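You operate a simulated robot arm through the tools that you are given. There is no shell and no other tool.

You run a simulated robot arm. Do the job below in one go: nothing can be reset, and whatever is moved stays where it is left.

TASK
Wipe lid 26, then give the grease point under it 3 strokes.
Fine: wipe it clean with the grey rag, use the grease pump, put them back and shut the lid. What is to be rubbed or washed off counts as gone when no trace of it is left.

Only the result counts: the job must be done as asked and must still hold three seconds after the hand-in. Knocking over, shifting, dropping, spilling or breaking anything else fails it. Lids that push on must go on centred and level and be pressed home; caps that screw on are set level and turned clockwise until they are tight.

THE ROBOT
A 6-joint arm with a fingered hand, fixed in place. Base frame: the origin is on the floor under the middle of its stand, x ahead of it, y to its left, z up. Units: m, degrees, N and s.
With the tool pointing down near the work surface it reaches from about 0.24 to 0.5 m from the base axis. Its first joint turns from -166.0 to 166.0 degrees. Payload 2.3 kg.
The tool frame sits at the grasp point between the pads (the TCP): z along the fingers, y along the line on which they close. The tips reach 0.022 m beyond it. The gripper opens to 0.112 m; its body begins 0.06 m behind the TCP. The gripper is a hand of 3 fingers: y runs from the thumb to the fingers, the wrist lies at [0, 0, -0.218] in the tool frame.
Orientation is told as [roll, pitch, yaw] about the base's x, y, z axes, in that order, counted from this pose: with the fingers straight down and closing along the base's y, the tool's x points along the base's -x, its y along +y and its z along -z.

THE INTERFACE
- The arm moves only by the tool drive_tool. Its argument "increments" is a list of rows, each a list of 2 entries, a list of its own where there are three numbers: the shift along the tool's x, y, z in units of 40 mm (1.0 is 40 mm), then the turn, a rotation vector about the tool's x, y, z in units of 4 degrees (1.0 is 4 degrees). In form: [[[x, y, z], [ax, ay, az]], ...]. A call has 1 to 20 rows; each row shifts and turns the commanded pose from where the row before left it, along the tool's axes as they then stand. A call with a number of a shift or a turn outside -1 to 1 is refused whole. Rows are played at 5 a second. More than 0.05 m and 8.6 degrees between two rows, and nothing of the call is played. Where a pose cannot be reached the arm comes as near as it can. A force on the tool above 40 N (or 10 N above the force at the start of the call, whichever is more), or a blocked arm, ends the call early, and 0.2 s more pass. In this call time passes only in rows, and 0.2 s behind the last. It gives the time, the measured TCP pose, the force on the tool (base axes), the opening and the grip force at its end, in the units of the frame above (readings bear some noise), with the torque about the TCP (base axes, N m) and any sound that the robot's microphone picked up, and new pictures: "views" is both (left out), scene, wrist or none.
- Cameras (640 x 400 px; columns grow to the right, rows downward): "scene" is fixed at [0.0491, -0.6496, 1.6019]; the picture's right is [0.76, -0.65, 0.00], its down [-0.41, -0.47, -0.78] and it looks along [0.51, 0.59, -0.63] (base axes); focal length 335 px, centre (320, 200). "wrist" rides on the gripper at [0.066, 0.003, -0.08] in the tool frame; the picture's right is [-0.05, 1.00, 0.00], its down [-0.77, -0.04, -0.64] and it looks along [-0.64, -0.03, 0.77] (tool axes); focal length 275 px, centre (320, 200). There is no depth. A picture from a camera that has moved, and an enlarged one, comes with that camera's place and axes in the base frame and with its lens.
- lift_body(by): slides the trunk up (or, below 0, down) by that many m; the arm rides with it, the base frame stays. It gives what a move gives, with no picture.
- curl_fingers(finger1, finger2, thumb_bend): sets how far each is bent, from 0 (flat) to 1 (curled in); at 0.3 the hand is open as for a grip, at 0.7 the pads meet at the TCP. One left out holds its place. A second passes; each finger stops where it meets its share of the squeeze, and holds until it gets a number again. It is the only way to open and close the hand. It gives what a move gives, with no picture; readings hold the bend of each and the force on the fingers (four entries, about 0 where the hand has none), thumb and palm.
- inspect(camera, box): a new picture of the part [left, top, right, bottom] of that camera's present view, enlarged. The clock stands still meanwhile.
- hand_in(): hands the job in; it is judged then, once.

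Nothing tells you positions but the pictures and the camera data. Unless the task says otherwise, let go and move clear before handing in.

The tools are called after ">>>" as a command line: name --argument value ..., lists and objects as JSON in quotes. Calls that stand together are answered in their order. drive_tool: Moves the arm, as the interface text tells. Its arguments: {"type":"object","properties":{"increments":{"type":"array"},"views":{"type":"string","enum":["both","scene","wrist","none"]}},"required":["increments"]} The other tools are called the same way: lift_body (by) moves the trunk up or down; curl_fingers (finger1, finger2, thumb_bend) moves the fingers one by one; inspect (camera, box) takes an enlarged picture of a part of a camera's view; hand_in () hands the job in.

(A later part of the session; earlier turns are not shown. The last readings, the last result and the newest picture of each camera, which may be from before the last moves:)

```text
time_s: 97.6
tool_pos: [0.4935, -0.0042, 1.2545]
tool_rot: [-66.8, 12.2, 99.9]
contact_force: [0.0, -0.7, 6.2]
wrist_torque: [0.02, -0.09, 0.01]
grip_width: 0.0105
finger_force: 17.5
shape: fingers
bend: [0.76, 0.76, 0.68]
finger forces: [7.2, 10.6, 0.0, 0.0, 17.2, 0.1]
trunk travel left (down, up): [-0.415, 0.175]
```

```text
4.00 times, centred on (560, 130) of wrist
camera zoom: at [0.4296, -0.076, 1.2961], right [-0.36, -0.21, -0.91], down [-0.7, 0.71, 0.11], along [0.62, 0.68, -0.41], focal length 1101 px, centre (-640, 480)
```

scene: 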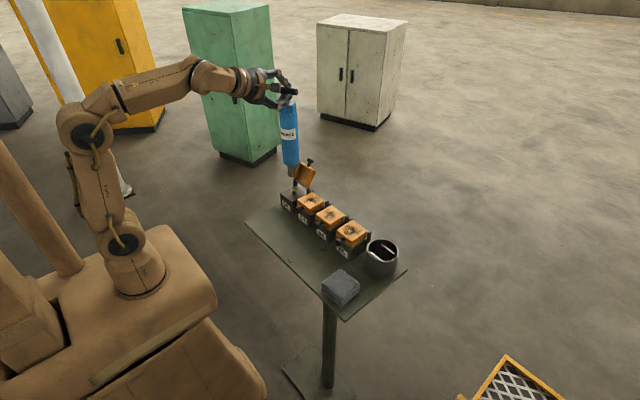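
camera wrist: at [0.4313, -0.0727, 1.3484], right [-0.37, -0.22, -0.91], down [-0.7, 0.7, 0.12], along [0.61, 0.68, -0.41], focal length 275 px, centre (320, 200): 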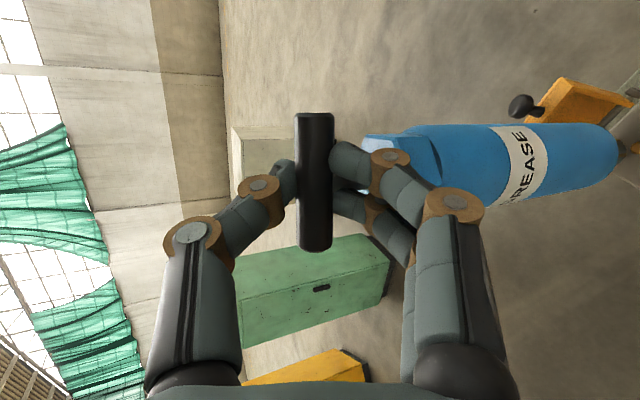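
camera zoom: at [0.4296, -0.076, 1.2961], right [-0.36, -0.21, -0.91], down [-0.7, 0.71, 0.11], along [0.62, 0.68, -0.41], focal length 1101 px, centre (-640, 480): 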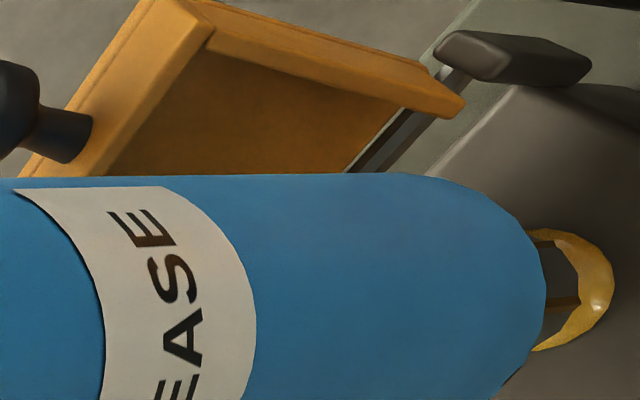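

A ring of grease has appeared at the nipple, so the nozzle is seated and the plunger has begun to move. I'll look at the handle before going on.

>>> inspect --camera "scene" --box '[255, 85, 325, 205]'

>>> inspect --camera "wrist" --box '[260, 90, 480, 240]'

>>> inspect --camera "scene" --box '[270, 90, 310, 120]'

```text
3.33 times, centred on (290, 145) of scene
camera zoom: at [0.0491, -0.6496, 1.6019], right [0.76, -0.65, 0.0], down [-0.41, -0.47, -0.78], along [0.51, 0.59, -0.63], focal length 1116 px, centre (420, 383)
```

zoom: 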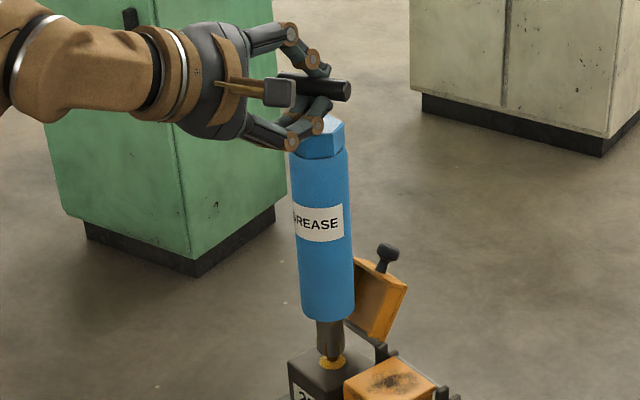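

```text
2.67 times, centred on (370, 165) of wrist
camera zoom: at [0.4296, -0.076, 1.2961], right [-0.36, -0.21, -0.91], down [-0.7, 0.71, 0.11], along [0.62, 0.68, -0.41], focal length 734 px, centre (187, 293)
```

zoom: 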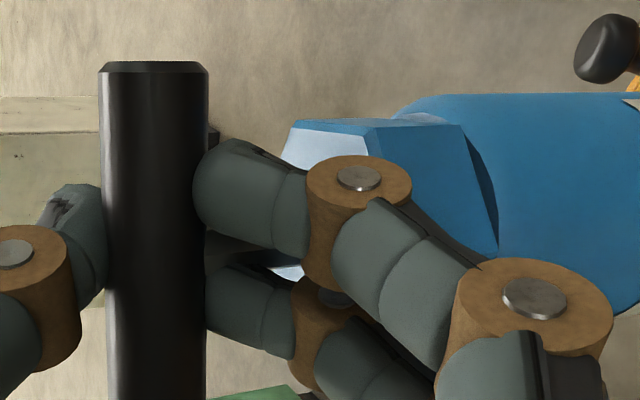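

```text
13.33 times, centred on (290, 105) of scene
camera zoom: at [0.0491, -0.6496, 1.6019], right [0.76, -0.65, 0.0], down [-0.41, -0.47, -0.78], along [0.51, 0.59, -0.63], focal length 4462 px, centre (720, 1467)
```

zoom: 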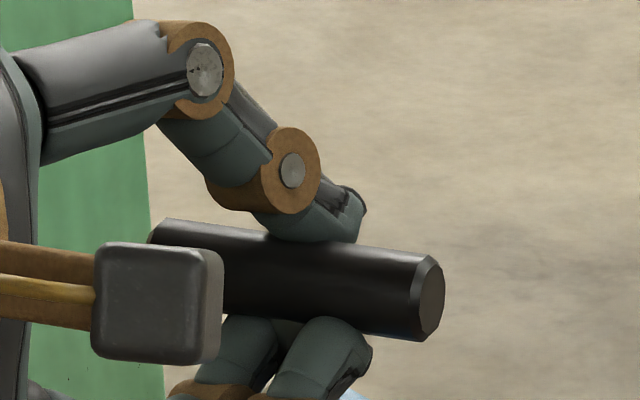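

The bar-to-cap distance is unchanged so far, but grease came out at about 10 N of push. I'll ease off now to complete this as one stroke, then compare the ring after the next push.

>>> lift_body --by 0.005

>>> inspect --camera "scene" --box '[277, 165, 317, 205]'

>>> inspect --camera "wrist" --box '[260, 60, 640, 300]'

```text
time_s: 98.2
tool_pos: [0.4944, -0.0061, 1.2577]
tool_rot: [-66.4, 12.3, 99.9]
contact_force: [0.0, -0.7, -4.3]
wrist_torque: [0.01, 0.05, -0.01]
grip_width: 0.0102
finger_force: 17.0
shape: fingers
bend: [0.75, 0.76, 0.68]
finger forces: [9.4, 10.4, 0.0, 0.0, 14.3, 0.1]
trunk travel left (down, up): [-0.42, 0.17]
```

```text
10.00 times, centred on (297, 185) of scene
camera zoom: at [0.0491, -0.6496, 1.6019], right [0.76, -0.65, 0.0], down [-0.41, -0.47, -0.78], along [0.51, 0.59, -0.63], focal length 3347 px, centre (550, 350)
```

zoom: 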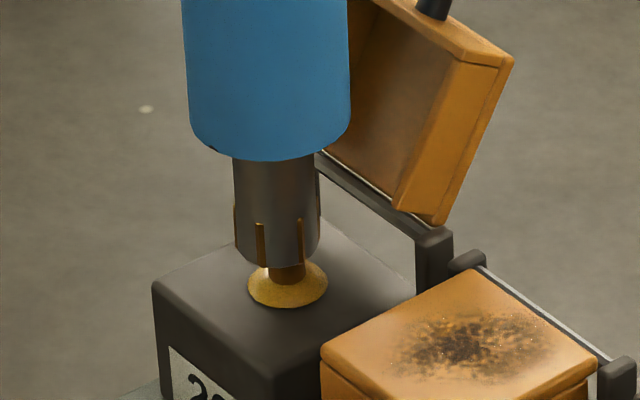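

```text
1.67 times, centred on (450, 180) of wrist
camera zoom: at [0.4308, -0.0759, 1.2996], right [-0.37, -0.22, -0.91], down [-0.7, 0.7, 0.12], along [0.61, 0.68, -0.41], focal length 459 px, centre (103, 233)
```

zoom: 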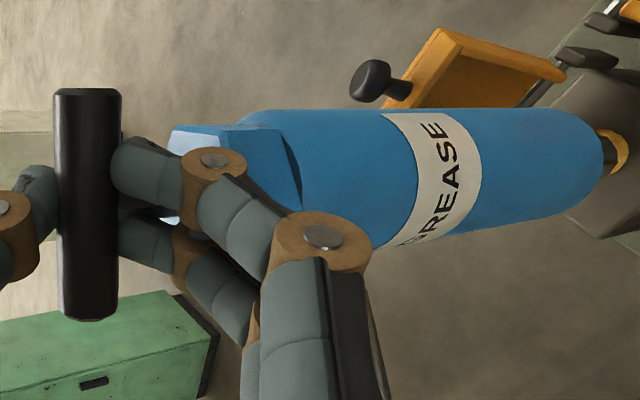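

The ring stayed as it was when I eased off, so one push gives one stroke's grease. I'll re-centre the nozzle by 2 mm and push a second time.

>>> drive_tool --increments '[[[0.0375, -0.005, 0.0325], [0, 0, 0]]]' --views "none"

>>> lift_body --by -0.003

>>> inspect --camera "scene" --box '[277, 165, 317, 205]'

```text
time_s: 98.5
tool_pos: [0.4963, -0.006, 1.2574]
tool_rot: [-66.6, 12.3, 99.7]
contact_force: [-0.2, 0.2, -3.9]
wrist_torque: [-0.01, 0.06, 0.02]
grip_width: 0.0106
finger_force: 17.4
shape: fingers
bend: [0.75, 0.76, 0.68]
finger forces: [9.4, 10.4, 0.1, 0.1, 14.4, 0.1]
trunk travel left (down, up): [-0.42, 0.17]
```

```text
time_s: 99.1
tool_pos: [0.4948, -0.0061, 1.2545]
tool_rot: [-66.6, 12.3, 99.8]
contact_force: [-0.2, 0.2, -2.8]
wrist_torque: [-0.05, 0.02, 0.01]
grip_width: 0.0106
finger_force: 17.4
shape: fingers
bend: [0.75, 0.76, 0.68]
finger forces: [9.3, 10.1, 0.1, 0.0, 14.7, 0.0]
trunk travel left (down, up): [-0.417, 0.173]
```

```text
10.00 times, centred on (297, 185) of scene
camera zoom: at [0.0491, -0.6496, 1.6019], right [0.76, -0.65, 0.0], down [-0.41, -0.47, -0.78], along [0.51, 0.59, -0.63], focal length 3347 px, centre (550, 350)
```

zoom: 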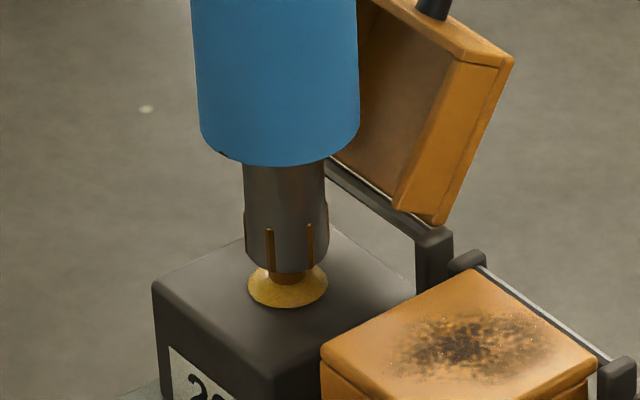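

Contact is just beginning and the ring is unchanged. Pushing down another 3 mm.

>>> lift_body --by -0.003

>>> inspect --camera "scene" --box '[277, 165, 317, 205]'

```text
time_s: 99.6
tool_pos: [0.495, -0.0071, 1.2527]
tool_rot: [-66.8, 12.3, 99.8]
contact_force: [-0.8, -0.8, 7.4]
wrist_torque: [0.04, 0.0, -0.01]
grip_width: 0.0105
finger_force: 19.7
shape: fingers
bend: [0.76, 0.76, 0.68]
finger forces: [7.1, 14.2, 0.0, 0.0, 17.5, 0.0]
trunk travel left (down, up): [-0.414, 0.176]
```

```text
10.00 times, centred on (297, 185) of scene
camera zoom: at [0.0491, -0.6496, 1.6019], right [0.76, -0.65, 0.0], down [-0.41, -0.47, -0.78], along [0.51, 0.59, -0.63], focal length 3347 px, centre (550, 350)
```

zoom: 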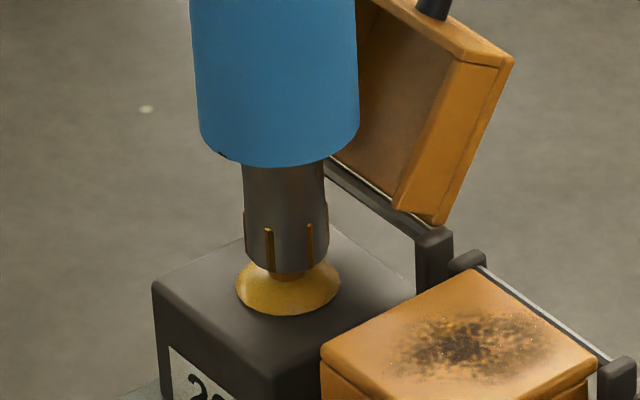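

The ring grew from about 12 to 15 mm radius, so that's two strokes. I'll ease off fully, then push a third time.

>>> lift_body --by 0.006

>>> inspect --camera "scene" --box '[277, 165, 317, 205]'

```text
time_s: 100.1
tool_pos: [0.4949, -0.0062, 1.2562]
tool_rot: [-66.6, 12.3, 99.8]
contact_force: [0.9, 0.2, -3.7]
wrist_torque: [0.0, 0.04, -0.06]
grip_width: 0.0104
finger_force: 16.8
shape: fingers
bend: [0.76, 0.76, 0.68]
finger forces: [9.4, 10.5, 0.0, 0.1, 14.2, 0.0]
trunk travel left (down, up): [-0.42, 0.17]
```

```text
10.00 times, centred on (297, 185) of scene
camera zoom: at [0.0491, -0.6496, 1.6019], right [0.76, -0.65, 0.0], down [-0.41, -0.47, -0.78], along [0.51, 0.59, -0.63], focal length 3347 px, centre (550, 350)
```

zoom: 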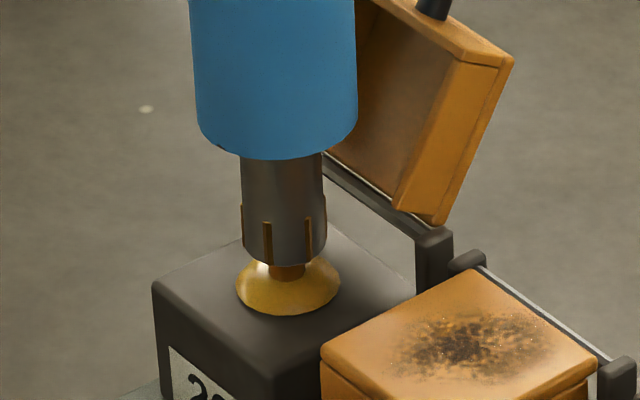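

Released; the ring is unchanged at two strokes. Now the third push.

>>> lift_body --by -0.006

>>> inspect --camera "scene" --box '[277, 165, 317, 205]'

```text
time_s: 100.7
tool_pos: [0.4936, -0.0062, 1.2529]
tool_rot: [-66.8, 12.3, 99.9]
contact_force: [0.3, 0.3, 7.0]
wrist_torque: [0.01, 0.03, 0.0]
grip_width: 0.0103
finger_force: 19.6
shape: fingers
bend: [0.76, 0.76, 0.68]
finger forces: [7.1, 14.5, 0.0, 0.1, 17.5, 0.0]
trunk travel left (down, up): [-0.414, 0.176]
```

```text
10.00 times, centred on (297, 185) of scene
camera zoom: at [0.0491, -0.6496, 1.6019], right [0.76, -0.65, 0.0], down [-0.41, -0.47, -0.78], along [0.51, 0.59, -0.63], focal length 3347 px, centre (550, 350)
```

zoom: 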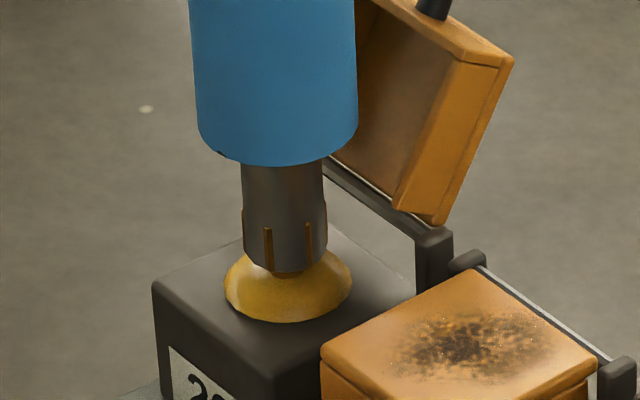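

The ring grew again by the same step (40 → 52 → 64 px), so three strokes are in. Lifting the pump off carefully.

>>> lift_body --by 0.02

>>> lift_body --by 0.03

>>> inspect --camera "scene" --box '[260, 90, 340, 215]'

>>> inspect --camera "wrist" --box '[260, 60, 640, 300]'

```text
time_s: 101.4
tool_pos: [0.4962, -0.0066, 1.2723]
tool_rot: [-66.5, 12.2, 99.8]
contact_force: [0.3, 0.1, -3.9]
wrist_torque: [0.0, 0.04, 0.01]
grip_width: 0.0105
finger_force: 17.0
shape: fingers
bend: [0.76, 0.76, 0.68]
finger forces: [9.5, 10.1, 0.0, 0.0, 14.3, 0.0]
trunk travel left (down, up): [-0.434, 0.156]
```

```text
time_s: 102.1
tool_pos: [0.4957, -0.0069, 1.3021]
tool_rot: [-66.5, 12.3, 99.8]
contact_force: [0.6, -0.4, -4.0]
wrist_torque: [-0.05, 0.0, 0.01]
grip_width: 0.0105
finger_force: 16.7
shape: fingers
bend: [0.76, 0.76, 0.68]
finger forces: [9.6, 10.4, 0.0, 0.0, 14.2, 0.0]
trunk travel left (down, up): [-0.464, 0.126]
```

```text
3.20 times, centred on (300, 152) of scene
camera zoom: at [0.0491, -0.6496, 1.6019], right [0.76, -0.65, 0.0], down [-0.41, -0.47, -0.78], along [0.51, 0.59, -0.63], focal length 1071 px, centre (384, 352)
```

zoom: 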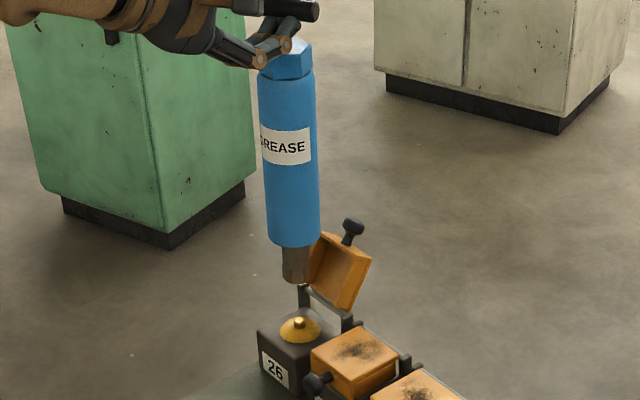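

```text
1.67 times, centred on (450, 180) of wrist
camera zoom: at [0.4325, -0.0772, 1.3442], right [-0.37, -0.22, -0.91], down [-0.7, 0.7, 0.11], along [0.61, 0.68, -0.41], focal length 459 px, centre (103, 233)
```

zoom: 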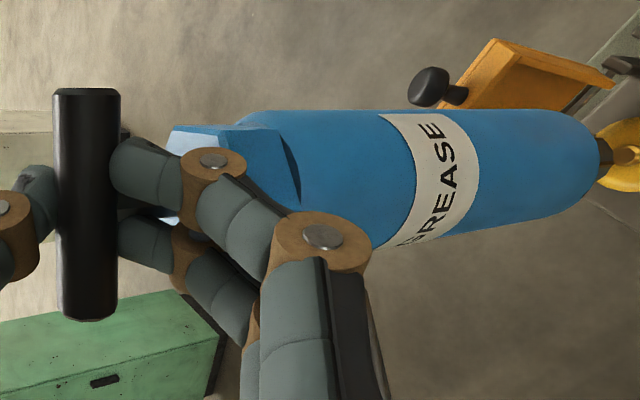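

Three strokes are done, with a neat grease cone around the nipple. Now I'll take the pump back slowly: first straight back, then along −y.

>>> drive_tool --increments '[[[-0.02, 0.045, -0.115], [0, 0, 0]], [[-0.04, 0.086, -0.221], [0, 0, 0]], [[-0.04, 0.086, -0.221], [0, 0, 0]], [[-0.04, 0.086, -0.221], [0, 0, 0]], [[-0.04, 0.086, -0.221], [0, 0, 0]], [[-0.04, 0.086, -0.221], [0, 0, 0]], [[-0.04, 0.086, -0.221], [0, 0, 0]], [[-0.04, 0.086, -0.221], [0, 0, 0]], [[-0.02, 0.045, -0.115], [0, 0, 0]]]' --views "none"

>>> drive_tool --increments '[[[0.15, 0.04, -0.011], [0, 0, 0]], [[0.3, 0.081, -0.022], [0, 0, 0]], [[0.4, 0.108, -0.03], [0, 0, 0]], [[0.4, 0.108, -0.03], [0, 0, 0]], [[0.4, 0.108, -0.03], [0, 0, 0]], [[0.4, 0.108, -0.03], [0, 0, 0]], [[0.4, 0.108, -0.03], [0, 0, 0]], [[0.4, 0.108, -0.03], [0, 0, 0]], [[0.4, 0.108, -0.03], [0, 0, 0]], [[0.4, 0.108, -0.03], [0, 0, 0]], [[0.4, 0.108, -0.03], [0, 0, 0]], [[0.3, 0.081, -0.022], [0, 0, 0]], [[0.2, 0.054, -0.015], [0, 0, 0]], [[0.1, 0.027, -0.008], [0, 0, 0]], [[0.05, 0.014, -0.004], [0, 0, 0]]]'

>>> inspect --camera "scene" --box '[270, 100, 420, 290]'

```text
time_s: 104.1
tool_pos: [0.4191, -0.0062, 1.3014]
tool_rot: [-66.7, 12.3, 99.9]
contact_force: [0.1, -0.3, -3.8]
wrist_torque: [-0.03, 0.08, -0.02]
grip_width: 0.0103
finger_force: 17.0
shape: fingers
bend: [0.76, 0.76, 0.68]
finger forces: [9.6, 10.5, 0.0, 0.1, 14.2, 0.0]
trunk travel left (down, up): [-0.464, 0.126]
```

```text
time_s: 107.3
tool_pos: [0.419, -0.2022, 1.302]
tool_rot: [-66.6, 12.3, 99.8]
contact_force: [-1.0, 0.1, -4.0]
wrist_torque: [0.0, 0.01, -0.03]
grip_width: 0.0104
finger_force: 17.0
shape: fingers
bend: [0.76, 0.76, 0.68]
finger forces: [9.5, 10.0, 0.0, 0.0, 14.3, 0.0]
trunk travel left (down, up): [-0.464, 0.126]
camera wrist: at [0.3558, -0.2729, 1.3443], right [-0.37, -0.21, -0.91], down [-0.7, 0.7, 0.11], along [0.61, 0.68, -0.41], focal length 275 px, centre (320, 200)
```

scene: 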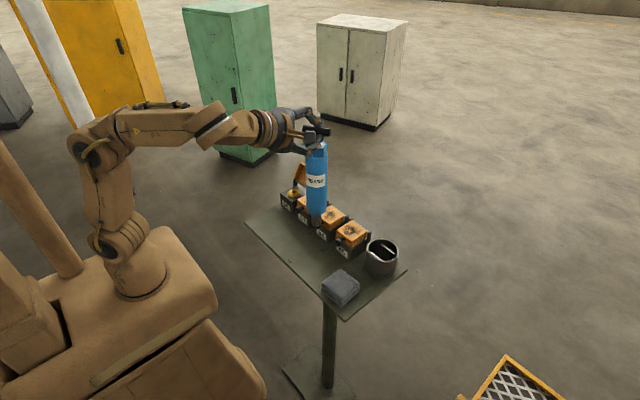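
wrist: 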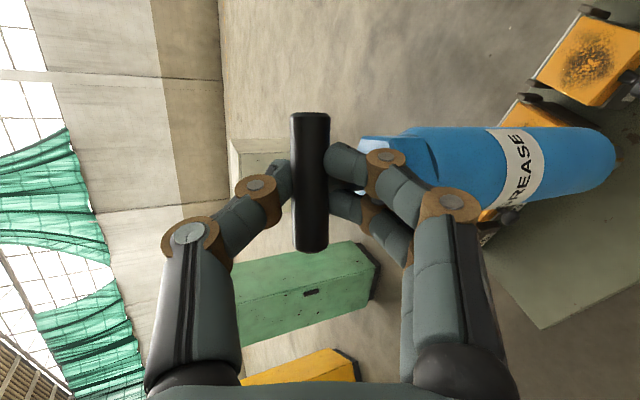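

```text
2.11 times, centred on (345, 195) of scene
camera zoom: at [0.0491, -0.6496, 1.6019], right [0.76, -0.65, 0.0], down [-0.41, -0.47, -0.78], along [0.51, 0.59, -0.63], focal length 705 px, centre (267, 210)
```

zoom: 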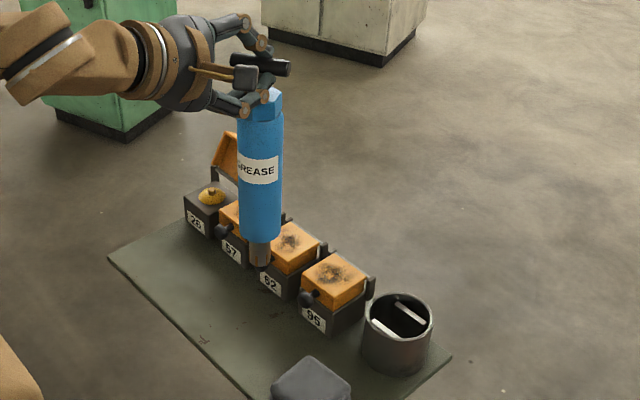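

The pump hangs steady. I'll turn it back by 24° and carry it slowly along −y until it's in front of the cup.

>>> drive_tool --increments '[[[0, 0, 0], [-0.1065, 0.4485, 0.194]], [[0, 0, 0], [-0.1065, 0.4485, 0.194]], [[0, 0, 0], [-0.1065, 0.4485, 0.194]], [[0, 0, 0], [-0.1065, 0.4485, 0.194]], [[0, 0, 0], [-0.1065, 0.4485, 0.194]], [[0, 0, 0], [-0.1065, 0.4485, 0.194]], [[0, 0, 0], [-0.1065, 0.4485, 0.194]], [[0, 0, 0], [-0.1065, 0.4485, 0.194]], [[0, 0, 0], [-0.1065, 0.4485, 0.194]], [[0, 0, 0], [-0.1065, 0.4485, 0.194]], [[0, 0, 0], [-0.1065, 0.4485, 0.194]], [[0, 0, 0], [-0.1065, 0.4485, 0.194]]]' --views "none"

>>> drive_tool --increments '[[[0.155, 0.015, 0.05], [0, 0, 0]], [[0.31, 0.03, 0.1], [0, 0, 0]], [[0.403, 0.039, 0.131], [0, 0, 0]], [[0.434, 0.042, 0.141], [0, 0, 0]], [[0.434, 0.042, 0.141], [0, 0, 0]], [[0.434, 0.042, 0.141], [0, 0, 0]], [[0.372, 0.036, 0.121], [0, 0, 0]], [[0.279, 0.027, 0.091], [0, 0, 0]], [[0.186, 0.018, 0.06], [0, 0, 0]], [[0.093, 0.009, 0.03], [0, 0, 0]]]'

>>> inspect --camera "scene" --box '[310, 130, 430, 290]'

>>> inspect --camera "wrist" --box '[260, 60, 640, 300]'

```text
time_s: 109.9
tool_pos: [0.4195, -0.2021, 1.3016]
tool_rot: [-66.5, 12.3, 75.9]
contact_force: [0.2, 0.3, -4.8]
wrist_torque: [0.0, 0.03, -0.01]
grip_width: 0.0103
finger_force: 16.8
shape: fingers
bend: [0.76, 0.76, 0.68]
finger forces: [9.6, 9.8, 0.0, 0.0, 14.2, 0.1]
trunk travel left (down, up): [-0.464, 0.126]
```

```text
time_s: 112.1
tool_pos: [0.4192, -0.3342, 1.3021]
tool_rot: [-66.5, 12.2, 75.9]
contact_force: [0.0, 0.0, -4.5]
wrist_torque: [0.0, 0.04, 0.01]
grip_width: 0.0102
finger_force: 16.7
shape: fingers
bend: [0.76, 0.76, 0.68]
finger forces: [9.5, 9.8, 0.0, 0.0, 14.4, 0.0]
trunk travel left (down, up): [-0.464, 0.126]
camera wrist: at [0.3322, -0.3721, 1.344], right [-0.42, -0.05, -0.91], down [-0.35, 0.93, 0.12], along [0.83, 0.37, -0.41], focal length 275 px, centre (320, 200)
```

scene: 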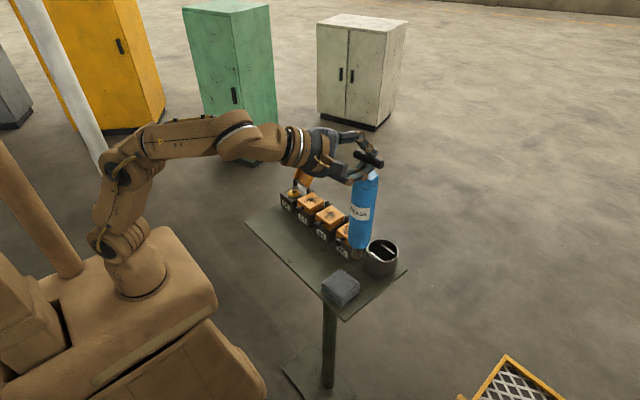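
wrist: 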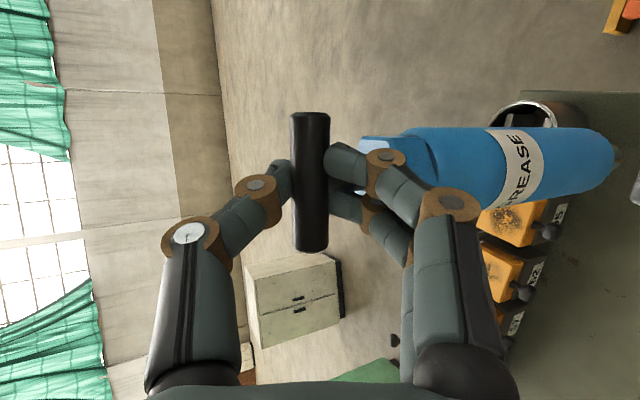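

```text
2.50 times, centred on (370, 210) of scene
camera zoom: at [0.0491, -0.6496, 1.6019], right [0.76, -0.65, 0.0], down [-0.41, -0.47, -0.78], along [0.51, 0.59, -0.63], focal length 837 px, centre (195, 175)
```

zoom: 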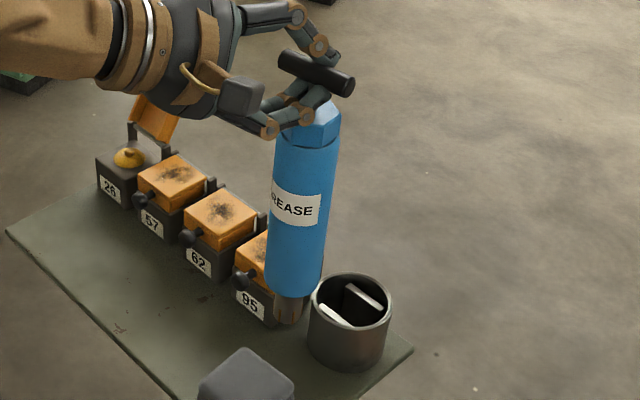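

```text
1.67 times, centred on (450, 180) of wrist
camera zoom: at [0.3322, -0.3721, 1.344], right [-0.42, -0.05, -0.91], down [-0.35, 0.93, 0.12], along [0.83, 0.37, -0.41], focal length 459 px, centre (103, 233)
```

zoom: 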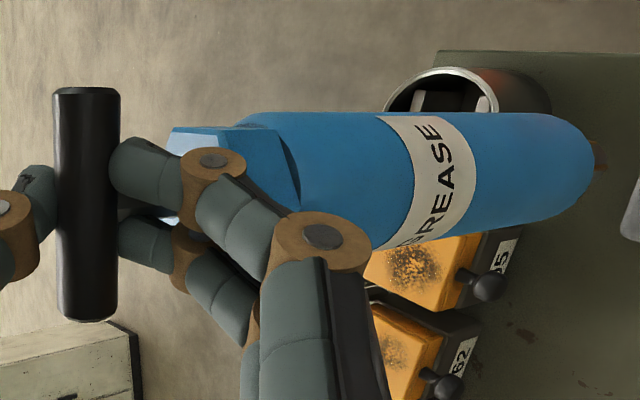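

The pump is still upright within a degree. I'll raise the trunk and lower the arm correspondingly, so the arm can reach out over the cup.

>>> lift_body --by 0.08

>>> drive_tool --increments '[[[-0.0905, 0.381, 0.165], [0, 0, 0]], [[-0.0905, 0.381, 0.165], [0, 0, 0]], [[-0.0905, 0.381, 0.165], [0, 0, 0]], [[-0.0905, 0.381, 0.165], [0, 0, 0]], [[-0.0905, 0.381, 0.165], [0, 0, 0]]]' --views "none"

```text
time_s: 113.3
tool_pos: [0.4201, -0.3336, 1.3819]
tool_rot: [-66.5, 12.2, 75.9]
contact_force: [-0.3, -0.9, -4.1]
wrist_torque: [0.01, 0.03, -0.01]
grip_width: 0.0103
finger_force: 17.1
shape: fingers
bend: [0.76, 0.76, 0.68]
finger forces: [9.5, 9.7, 0.1, 0.0, 14.3, 0.1]
trunk travel left (down, up): [-0.544, 0.046]
```

```text
time_s: 114.5
tool_pos: [0.4192, -0.3342, 1.2963]
tool_rot: [-66.6, 12.3, 75.8]
contact_force: [-0.2, -0.1, -4.3]
wrist_torque: [0.03, 0.04, 0.06]
grip_width: 0.0104
finger_force: 17.2
shape: fingers
bend: [0.76, 0.76, 0.68]
finger forces: [9.5, 9.8, 0.0, 0.0, 14.3, 0.0]
trunk travel left (down, up): [-0.544, 0.046]
```

Now forward 8 cm toward the cup, slowly.

>>> drive_tool --increments '[[[-0.029, -0.052, 0.104], [0, 0, 0]], [[-0.057, -0.104, 0.209], [0, 0, 0]], [[-0.072, -0.13, 0.261], [0, 0, 0]], [[-0.072, -0.13, 0.261], [0, 0, 0]], [[-0.072, -0.13, 0.261], [0, 0, 0]], [[-0.062, -0.113, 0.226], [0, 0, 0]], [[-0.053, -0.095, 0.191], [0, 0, 0]], [[-0.038, -0.069, 0.139], [0, 0, 0]], [[-0.024, -0.043, 0.087], [0, 0, 0]]]'

>>> inspect --camera "scene" --box '[350, 200, 420, 290]'

>>> inspect --camera "wrist" --box '[400, 60, 640, 210]'

```text
time_s: 116.5
tool_pos: [0.4987, -0.333, 1.2965]
tool_rot: [-66.5, 12.2, 75.8]
contact_force: [0.0, 1.4, -4.3]
wrist_torque: [0.0, 0.05, 0.03]
grip_width: 0.0103
finger_force: 17.3
shape: fingers
bend: [0.76, 0.76, 0.68]
finger forces: [9.5, 9.9, 0.1, 0.0, 14.2, 0.1]
trunk travel left (down, up): [-0.544, 0.046]
camera wrist: at [0.4124, -0.3716, 1.3394], right [-0.42, -0.05, -0.91], down [-0.35, 0.93, 0.12], along [0.84, 0.37, -0.41], focal length 275 px, centre (320, 200)
```

scene: 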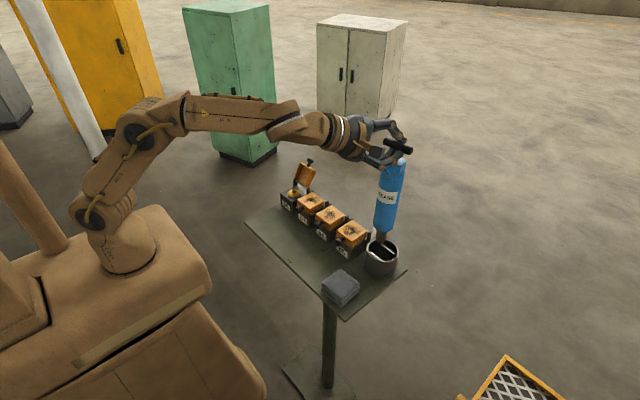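
wrist: 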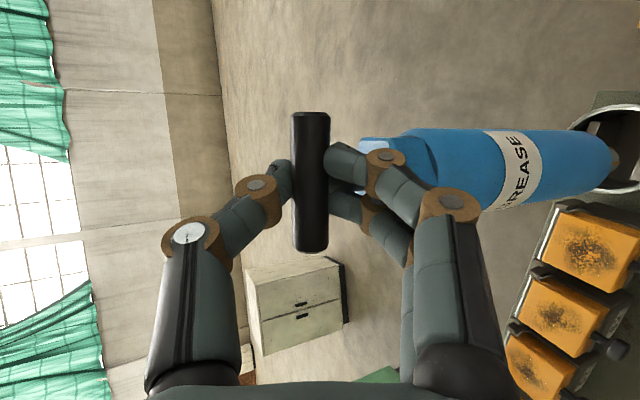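

```text
4.44 times, centred on (385, 245) of scene
camera zoom: at [0.0491, -0.6496, 1.6019], right [0.76, -0.65, 0.0], down [-0.41, -0.47, -0.78], along [0.51, 0.59, -0.63], focal length 1488 px, centre (31, 0)
```

zoom: 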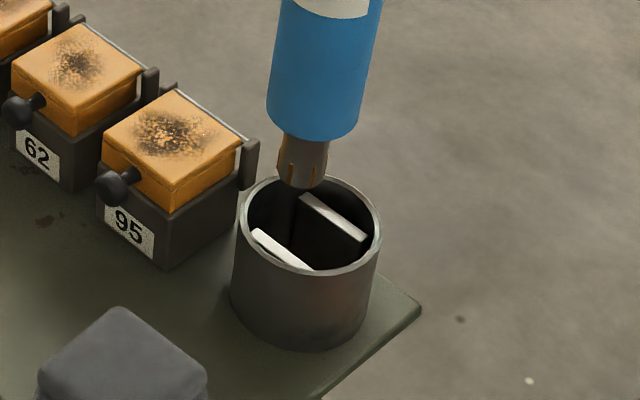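

```text
2.67 times, centred on (520, 135) of wrist
camera zoom: at [0.4124, -0.3716, 1.3394], right [-0.42, -0.05, -0.91], down [-0.35, 0.93, 0.12], along [0.84, 0.37, -0.41], focal length 734 px, centre (-213, 373)
```

zoom: 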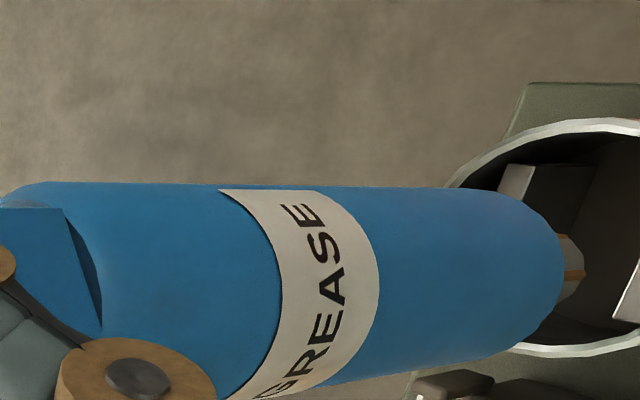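

The nozzle is about 13 mm short of the slot centre between the guide plates. Moving forward by that amount, then lowering stepwise with the trunk.

>>> drive_tool --increments '[[[-0.0025, -0.035, 0.079], [0, 0, 0]], [[-0.0025, -0.035, 0.079], [0, 0, 0]], [[-0.0025, -0.035, 0.079], [0, 0, 0]], [[-0.0025, -0.035, 0.079], [0, 0, 0]]]' --views "none"

>>> lift_body --by -0.03

>>> inspect --camera "scene" --box '[355, 210, 411, 280]'

>>> inspect --camera "wrist" --box '[400, 60, 640, 210]'

```text
time_s: 117.5
tool_pos: [0.5129, -0.3364, 1.2968]
tool_rot: [-66.5, 12.1, 75.8]
contact_force: [-0.5, 0.0, -3.9]
wrist_torque: [-0.03, 0.06, 0.01]
grip_width: 0.0099
finger_force: 16.7
shape: fingers
bend: [0.76, 0.76, 0.68]
finger forces: [9.5, 9.9, 0.0, 0.0, 14.2, 0.0]
trunk travel left (down, up): [-0.544, 0.046]
```

```text
time_s: 118.2
tool_pos: [0.5134, -0.3355, 1.2668]
tool_rot: [-66.5, 12.3, 75.7]
contact_force: [-0.8, 0.7, -4.5]
wrist_torque: [0.01, 0.05, 0.01]
grip_width: 0.0103
finger_force: 17.0
shape: fingers
bend: [0.76, 0.76, 0.68]
finger forces: [9.6, 9.9, 0.0, 0.1, 14.3, 0.0]
trunk travel left (down, up): [-0.514, 0.076]
```

```text
5.71 times, centred on (383, 245) of scene
camera zoom: at [0.0491, -0.6496, 1.6019], right [0.76, -0.65, 0.0], down [-0.41, -0.47, -0.78], along [0.51, 0.59, -0.63], focal length 1912 px, centre (-40, -57)
```

zoom: 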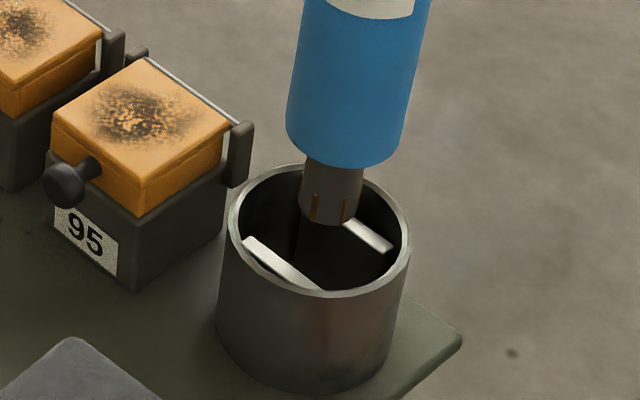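

```text
2.67 times, centred on (520, 135) of wrist
camera zoom: at [0.4261, -0.3749, 1.3095], right [-0.42, -0.05, -0.91], down [-0.35, 0.93, 0.12], along [0.84, 0.37, -0.41], focal length 734 px, centre (-213, 373)
```

zoom: 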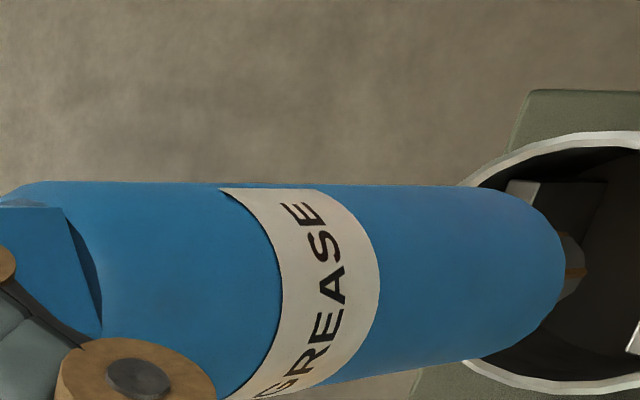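

The nozzle is centred over the slot. Lowering further into the cup in steps, watching the force.

>>> lift_body --by -0.02

>>> inspect --camera "scene" --box '[355, 210, 411, 280]'

>>> inspect --camera "wrist" --box '[400, 60, 640, 210]'

```text
time_s: 118.9
tool_pos: [0.5134, -0.3369, 1.247]
tool_rot: [-66.5, 12.2, 76.0]
contact_force: [-0.2, 0.3, -3.9]
wrist_torque: [0.0, 0.05, -0.02]
grip_width: 0.01
finger_force: 16.6
shape: fingers
bend: [0.76, 0.76, 0.68]
finger forces: [9.4, 9.9, 0.1, 0.0, 14.2, 0.0]
trunk travel left (down, up): [-0.494, 0.096]
```

```text
5.71 times, centred on (383, 245) of scene
camera zoom: at [0.0491, -0.6496, 1.6019], right [0.76, -0.65, 0.0], down [-0.41, -0.47, -0.78], along [0.51, 0.59, -0.63], focal length 1912 px, centre (-40, -57)
```

zoom: 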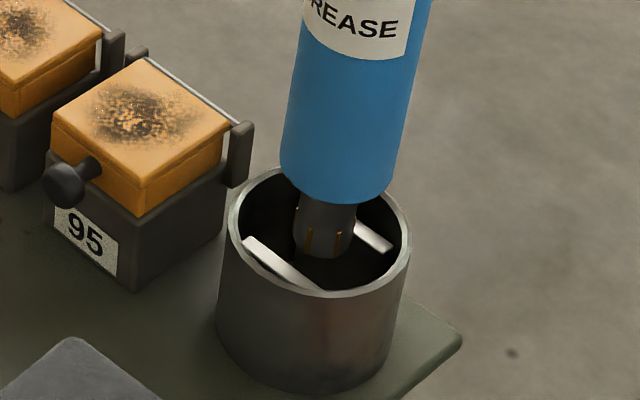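

```text
2.67 times, centred on (520, 135) of wrist
camera zoom: at [0.4261, -0.3749, 1.2895], right [-0.42, -0.05, -0.91], down [-0.35, 0.93, 0.12], along [0.84, 0.37, -0.41], focal length 734 px, centre (-213, 373)
```

zoom: 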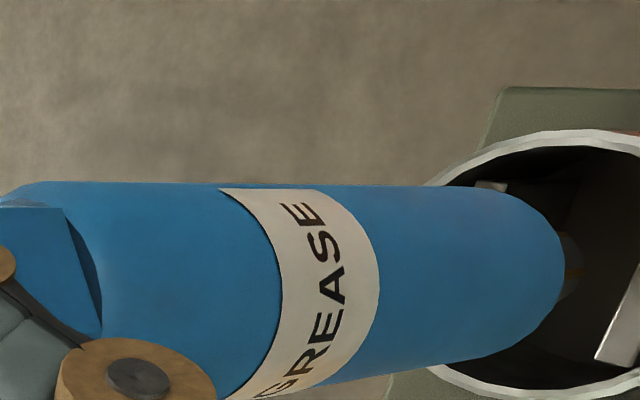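

The nozzle is between the plates. Continuing down.

>>> lift_body --by -0.022

>>> lift_body --by -0.012

>>> inspect --camera "scene" --box '[355, 210, 411, 280]'

```text
time_s: 119.6
tool_pos: [0.5123, -0.336, 1.2249]
tool_rot: [-66.5, 12.2, 75.9]
contact_force: [0.3, -0.1, -4.2]
wrist_torque: [0.01, 0.04, -0.03]
grip_width: 0.0103
finger_force: 16.8
shape: fingers
bend: [0.76, 0.76, 0.68]
finger forces: [9.5, 9.9, 0.1, 0.0, 14.1, 0.0]
trunk travel left (down, up): [-0.472, 0.118]
```

```text
time_s: 120.2
tool_pos: [0.5123, -0.3364, 1.2123]
tool_rot: [-66.5, 12.1, 75.9]
contact_force: [-0.2, 0.2, -3.9]
wrist_torque: [-0.02, 0.06, 0.02]
grip_width: 0.0102
finger_force: 17.0
shape: fingers
bend: [0.76, 0.76, 0.68]
finger forces: [9.5, 9.8, 0.0, 0.0, 14.3, 0.1]
trunk travel left (down, up): [-0.46, 0.13]
```

```text
5.71 times, centred on (383, 245) of scene
camera zoom: at [0.0491, -0.6496, 1.6019], right [0.76, -0.65, 0.0], down [-0.41, -0.47, -0.78], along [0.51, 0.59, -0.63], focal length 1912 px, centre (-40, -57)
```

zoom: 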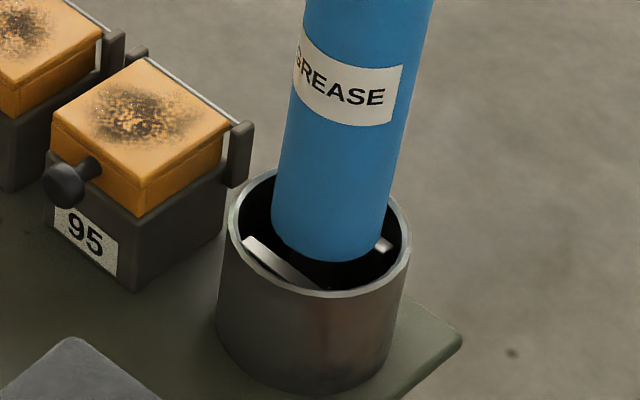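

Nearly seated. Last millimetres in small steps.

>>> lift_body --by -0.006

>>> lift_body --by -0.003

```text
time_s: 120.7
tool_pos: [0.5121, -0.3357, 1.208]
tool_rot: [-66.5, 12.2, 75.9]
contact_force: [0.2, 0.7, -3.8]
wrist_torque: [-0.01, 0.09, 0.0]
grip_width: 0.0101
finger_force: 17.4
shape: fingers
bend: [0.76, 0.76, 0.68]
finger forces: [9.5, 9.8, 0.0, 0.0, 14.2, 0.0]
trunk travel left (down, up): [-0.454, 0.136]
```

```text
time_s: 121.2
tool_pos: [0.5124, -0.337, 1.2042]
tool_rot: [-66.5, 12.2, 75.9]
contact_force: [-0.6, -0.5, -3.8]
wrist_torque: [-0.02, 0.07, -0.01]
grip_width: 0.0101
finger_force: 16.6
shape: fingers
bend: [0.76, 0.76, 0.68]
finger forces: [9.5, 9.7, 0.0, 0.0, 14.2, 0.0]
trunk travel left (down, up): [-0.451, 0.139]
```

>>> lift_body --by -0.003

>>> inspect --camera "scene" --box '[340, 150, 430, 290]'

```text
time_s: 121.8
tool_pos: [0.5129, -0.3364, 1.2017]
tool_rot: [-66.6, 12.2, 75.8]
contact_force: [-0.8, 0.6, 0.0]
wrist_torque: [0.03, 0.01, 0.02]
grip_width: 0.0101
finger_force: 18.1
shape: fingers
bend: [0.76, 0.76, 0.68]
finger forces: [9.1, 10.1, 0.1, 0.0, 15.1, 0.0]
trunk travel left (down, up): [-0.448, 0.142]
```

```text
2.86 times, centred on (385, 220) of scene
camera zoom: at [0.0491, -0.6496, 1.6019], right [0.76, -0.65, 0.0], down [-0.41, -0.47, -0.78], along [0.51, 0.59, -0.63], focal length 956 px, centre (134, 143)
```

zoom: 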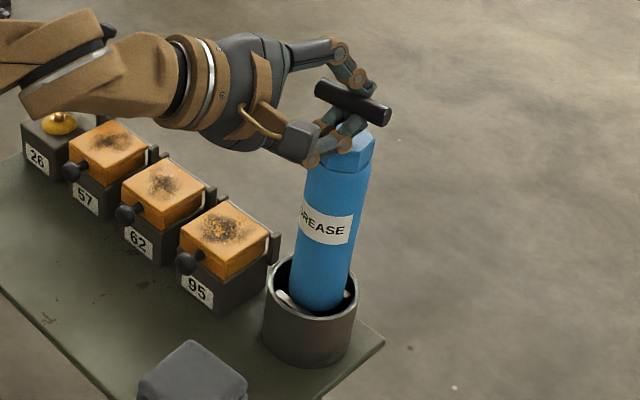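

The force is zero, so the cup now carries the pump. I'll release gradually.

>>> curl_fingers --finger1 0.7 --finger2 0.7 --thumb_bend 0.69

>>> curl_fingers --finger1 0.64 --finger2 0.64 --thumb_bend 0.62

>>> inspect --camera "wrist" --box '[220, 90, 460, 240]'

>>> inspect --camera "scene" --box '[340, 150, 430, 290]'

```text
time_s: 122.8
tool_pos: [0.5114, -0.3356, 1.2025]
tool_rot: [-66.7, 12.3, 75.8]
contact_force: [-1.2, 0.4, 4.2]
wrist_torque: [-0.06, -0.08, 0.03]
grip_width: 0.0121
finger_force: 3.5
shape: fingers
bend: [0.7, 0.69, 0.66]
finger forces: [2.2, 0.2, 0.0, 0.0, 5.4, 0.0]
trunk travel left (down, up): [-0.448, 0.142]
```

```text
time_s: 123.8
tool_pos: [0.5114, -0.3346, 1.2022]
tool_rot: [-66.6, 12.4, 75.8]
contact_force: [-0.3, 1.0, 3.7]
wrist_torque: [0.07, 0.03, 0.02]
grip_width: 0.0186
finger_force: 1.2
shape: fingers
bend: [0.64, 0.67, 0.62]
finger forces: [0.0, 3.3, 0.0, 0.1, 0.0, 0.0]
trunk travel left (down, up): [-0.448, 0.142]
```

```text
2.67 times, centred on (340, 165) of wrist
camera zoom: at [0.4249, -0.3739, 1.2444], right [-0.42, -0.05, -0.91], down [-0.35, 0.93, 0.12], along [0.84, 0.37, -0.41], focal length 734 px, centre (267, 293)
```

zoom: 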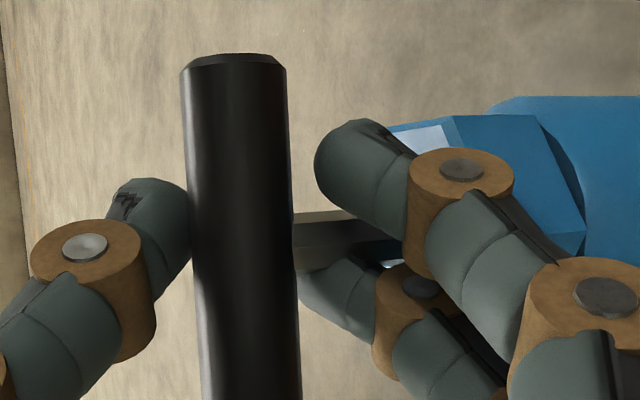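

```text
2.86 times, centred on (385, 220) of scene
camera zoom: at [0.0491, -0.6496, 1.6019], right [0.76, -0.65, 0.0], down [-0.41, -0.47, -0.78], along [0.51, 0.59, -0.63], focal length 956 px, centre (134, 143)
```

zoom: 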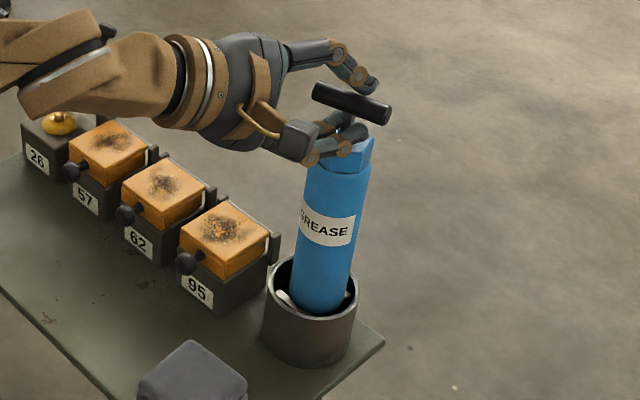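

The pump stands by itself. One finger touches the cap as it opens, so I'll open the thumb further and back out along the hand's axis.

>>> curl_fingers --thumb_bend 0.54

>>> drive_tool --increments '[[[0, -0.04, -0.1], [0, 0, 0]], [[0, 0, -0.15], [0, 0, 0]]]'

>>> inspect --camera "wrist" --box '[220, 90, 460, 240]'

>>> inspect --camera "scene" --box '[340, 150, 430, 290]'

```text
time_s: 124.8
tool_pos: [0.511, -0.3355, 1.2026]
tool_rot: [-66.6, 12.2, 75.8]
contact_force: [-1.7, 1.1, 4.6]
wrist_torque: [0.06, 0.05, 0.0]
grip_width: 0.0293
finger_force: 1.5
shape: fingers
bend: [0.64, 0.67, 0.54]
finger forces: [0.0, 3.3, 0.0, 0.0, 0.1, 0.0]
trunk travel left (down, up): [-0.448, 0.142]
```

```text
time_s: 125.4
tool_pos: [0.5047, -0.3319, 1.2059]
tool_rot: [-66.5, 12.2, 75.9]
contact_force: [-0.3, -0.5, 0.1]
wrist_torque: [0.0, 0.01, 0.01]
grip_width: 0.0294
finger_force: 0.0
shape: fingers
bend: [0.64, 0.64, 0.54]
finger forces: [0.0, 0.1, 0.1, 0.0, 0.0, 0.0]
trunk travel left (down, up): [-0.448, 0.142]
camera wrist: at [0.4173, -0.3709, 1.249], right [-0.42, -0.05, -0.91], down [-0.35, 0.93, 0.12], along [0.84, 0.37, -0.41], focal length 275 px, centre (320, 200)
```

scene: 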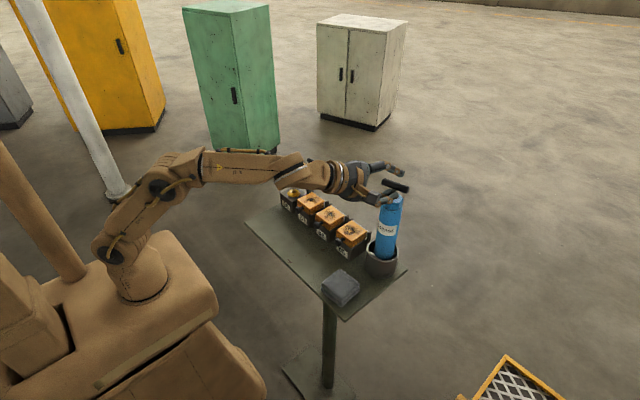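
wrist: 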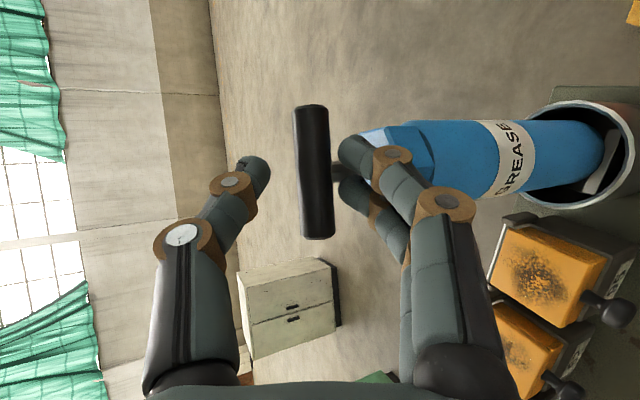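

```text
2.67 times, centred on (340, 165) of wrist
camera zoom: at [0.4173, -0.3709, 1.249], right [-0.42, -0.05, -0.91], down [-0.35, 0.93, 0.12], along [0.84, 0.37, -0.41], focal length 734 px, centre (267, 293)
```

zoom: 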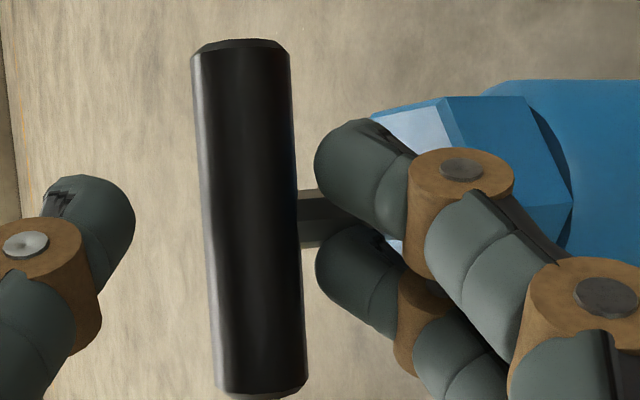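

```text
2.86 times, centred on (385, 220) of scene
camera zoom: at [0.0491, -0.6496, 1.6019], right [0.76, -0.65, 0.0], down [-0.41, -0.47, -0.78], along [0.51, 0.59, -0.63], focal length 956 px, centre (134, 143)
```

zoom: 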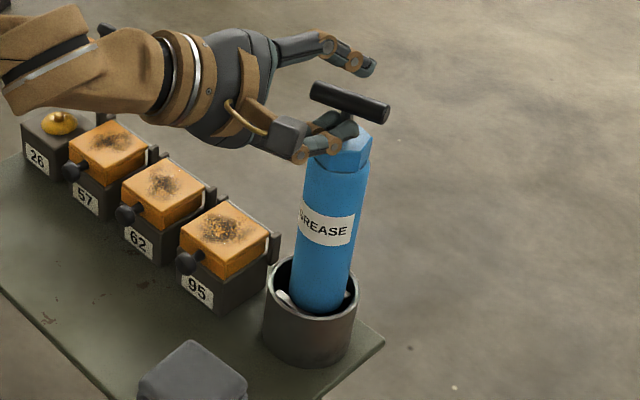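

All forces are zero and the pump stands upright in the cup. Backing out along the hand's axis.

>>> drive_tool --increments '[[[0, 0, -0.2], [0, 0, 0]], [[0, 0, -0.4], [0, 0, 0]], [[0, 0, -0.7], [0, 0, 0]], [[0, 0, -0.7], [0, 0, 0]]]'

>>> inspect --camera "scene" --box '[330, 150, 430, 290]'

>>> inspect --camera "wrist" --box '[260, 0, 640, 240]'

```text
time_s: 126.4
tool_pos: [0.4325, -0.3081, 1.2387]
tool_rot: [-66.6, 12.3, 75.9]
contact_force: [-0.4, -0.1, -0.2]
wrist_torque: [-0.02, -0.05, 0.0]
grip_width: 0.0296
finger_force: 0.0
shape: fingers
bend: [0.64, 0.64, 0.54]
finger forces: [0.1, 0.0, 0.1, 0.1, 0.1, 0.1]
trunk travel left (down, up): [-0.448, 0.142]
camera wrist: at [0.3463, -0.3464, 1.2809], right [-0.42, -0.05, -0.91], down [-0.35, 0.93, 0.12], along [0.84, 0.37, -0.41], focal length 275 px, centre (320, 200)
```

scene: 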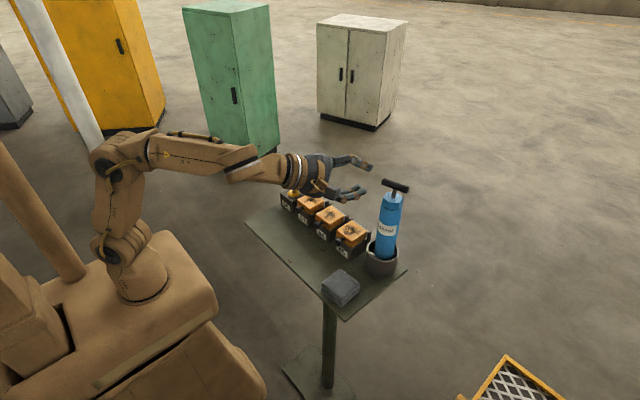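
wrist: 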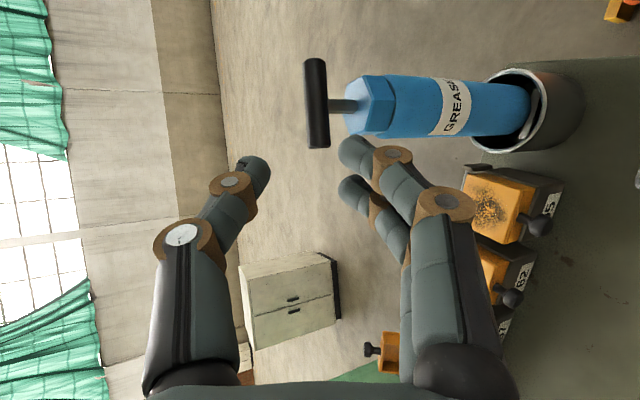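

```text
2.86 times, centred on (380, 220) of scene
camera zoom: at [0.0491, -0.6496, 1.6019], right [0.76, -0.65, 0.0], down [-0.41, -0.47, -0.78], along [0.51, 0.59, -0.63], focal length 956 px, centre (149, 143)
```

zoom: 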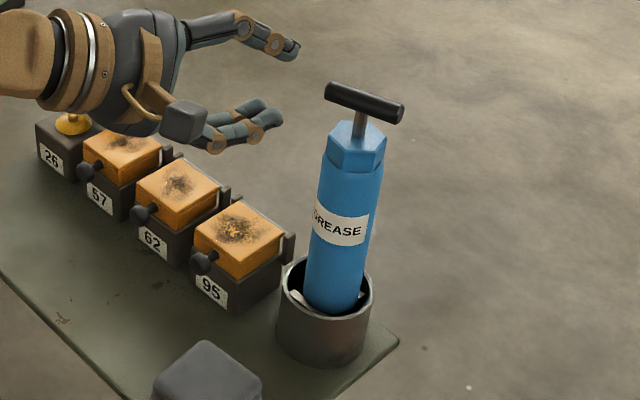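

```text
1.67 times, centred on (450, 120) of wrist
camera zoom: at [0.3463, -0.3464, 1.2809], right [-0.42, -0.05, -0.91], down [-0.35, 0.93, 0.12], along [0.84, 0.37, -0.41], focal length 459 px, centre (103, 333)
```

zoom: 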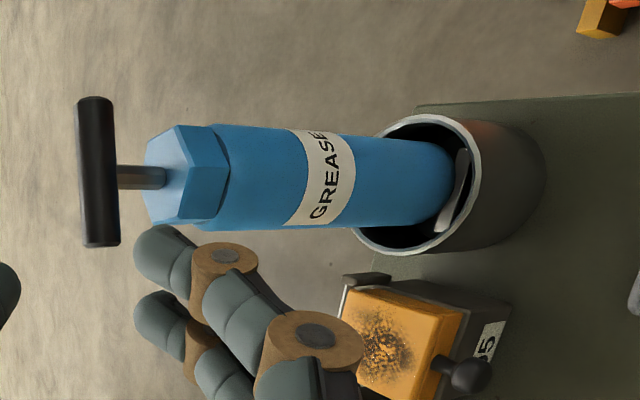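

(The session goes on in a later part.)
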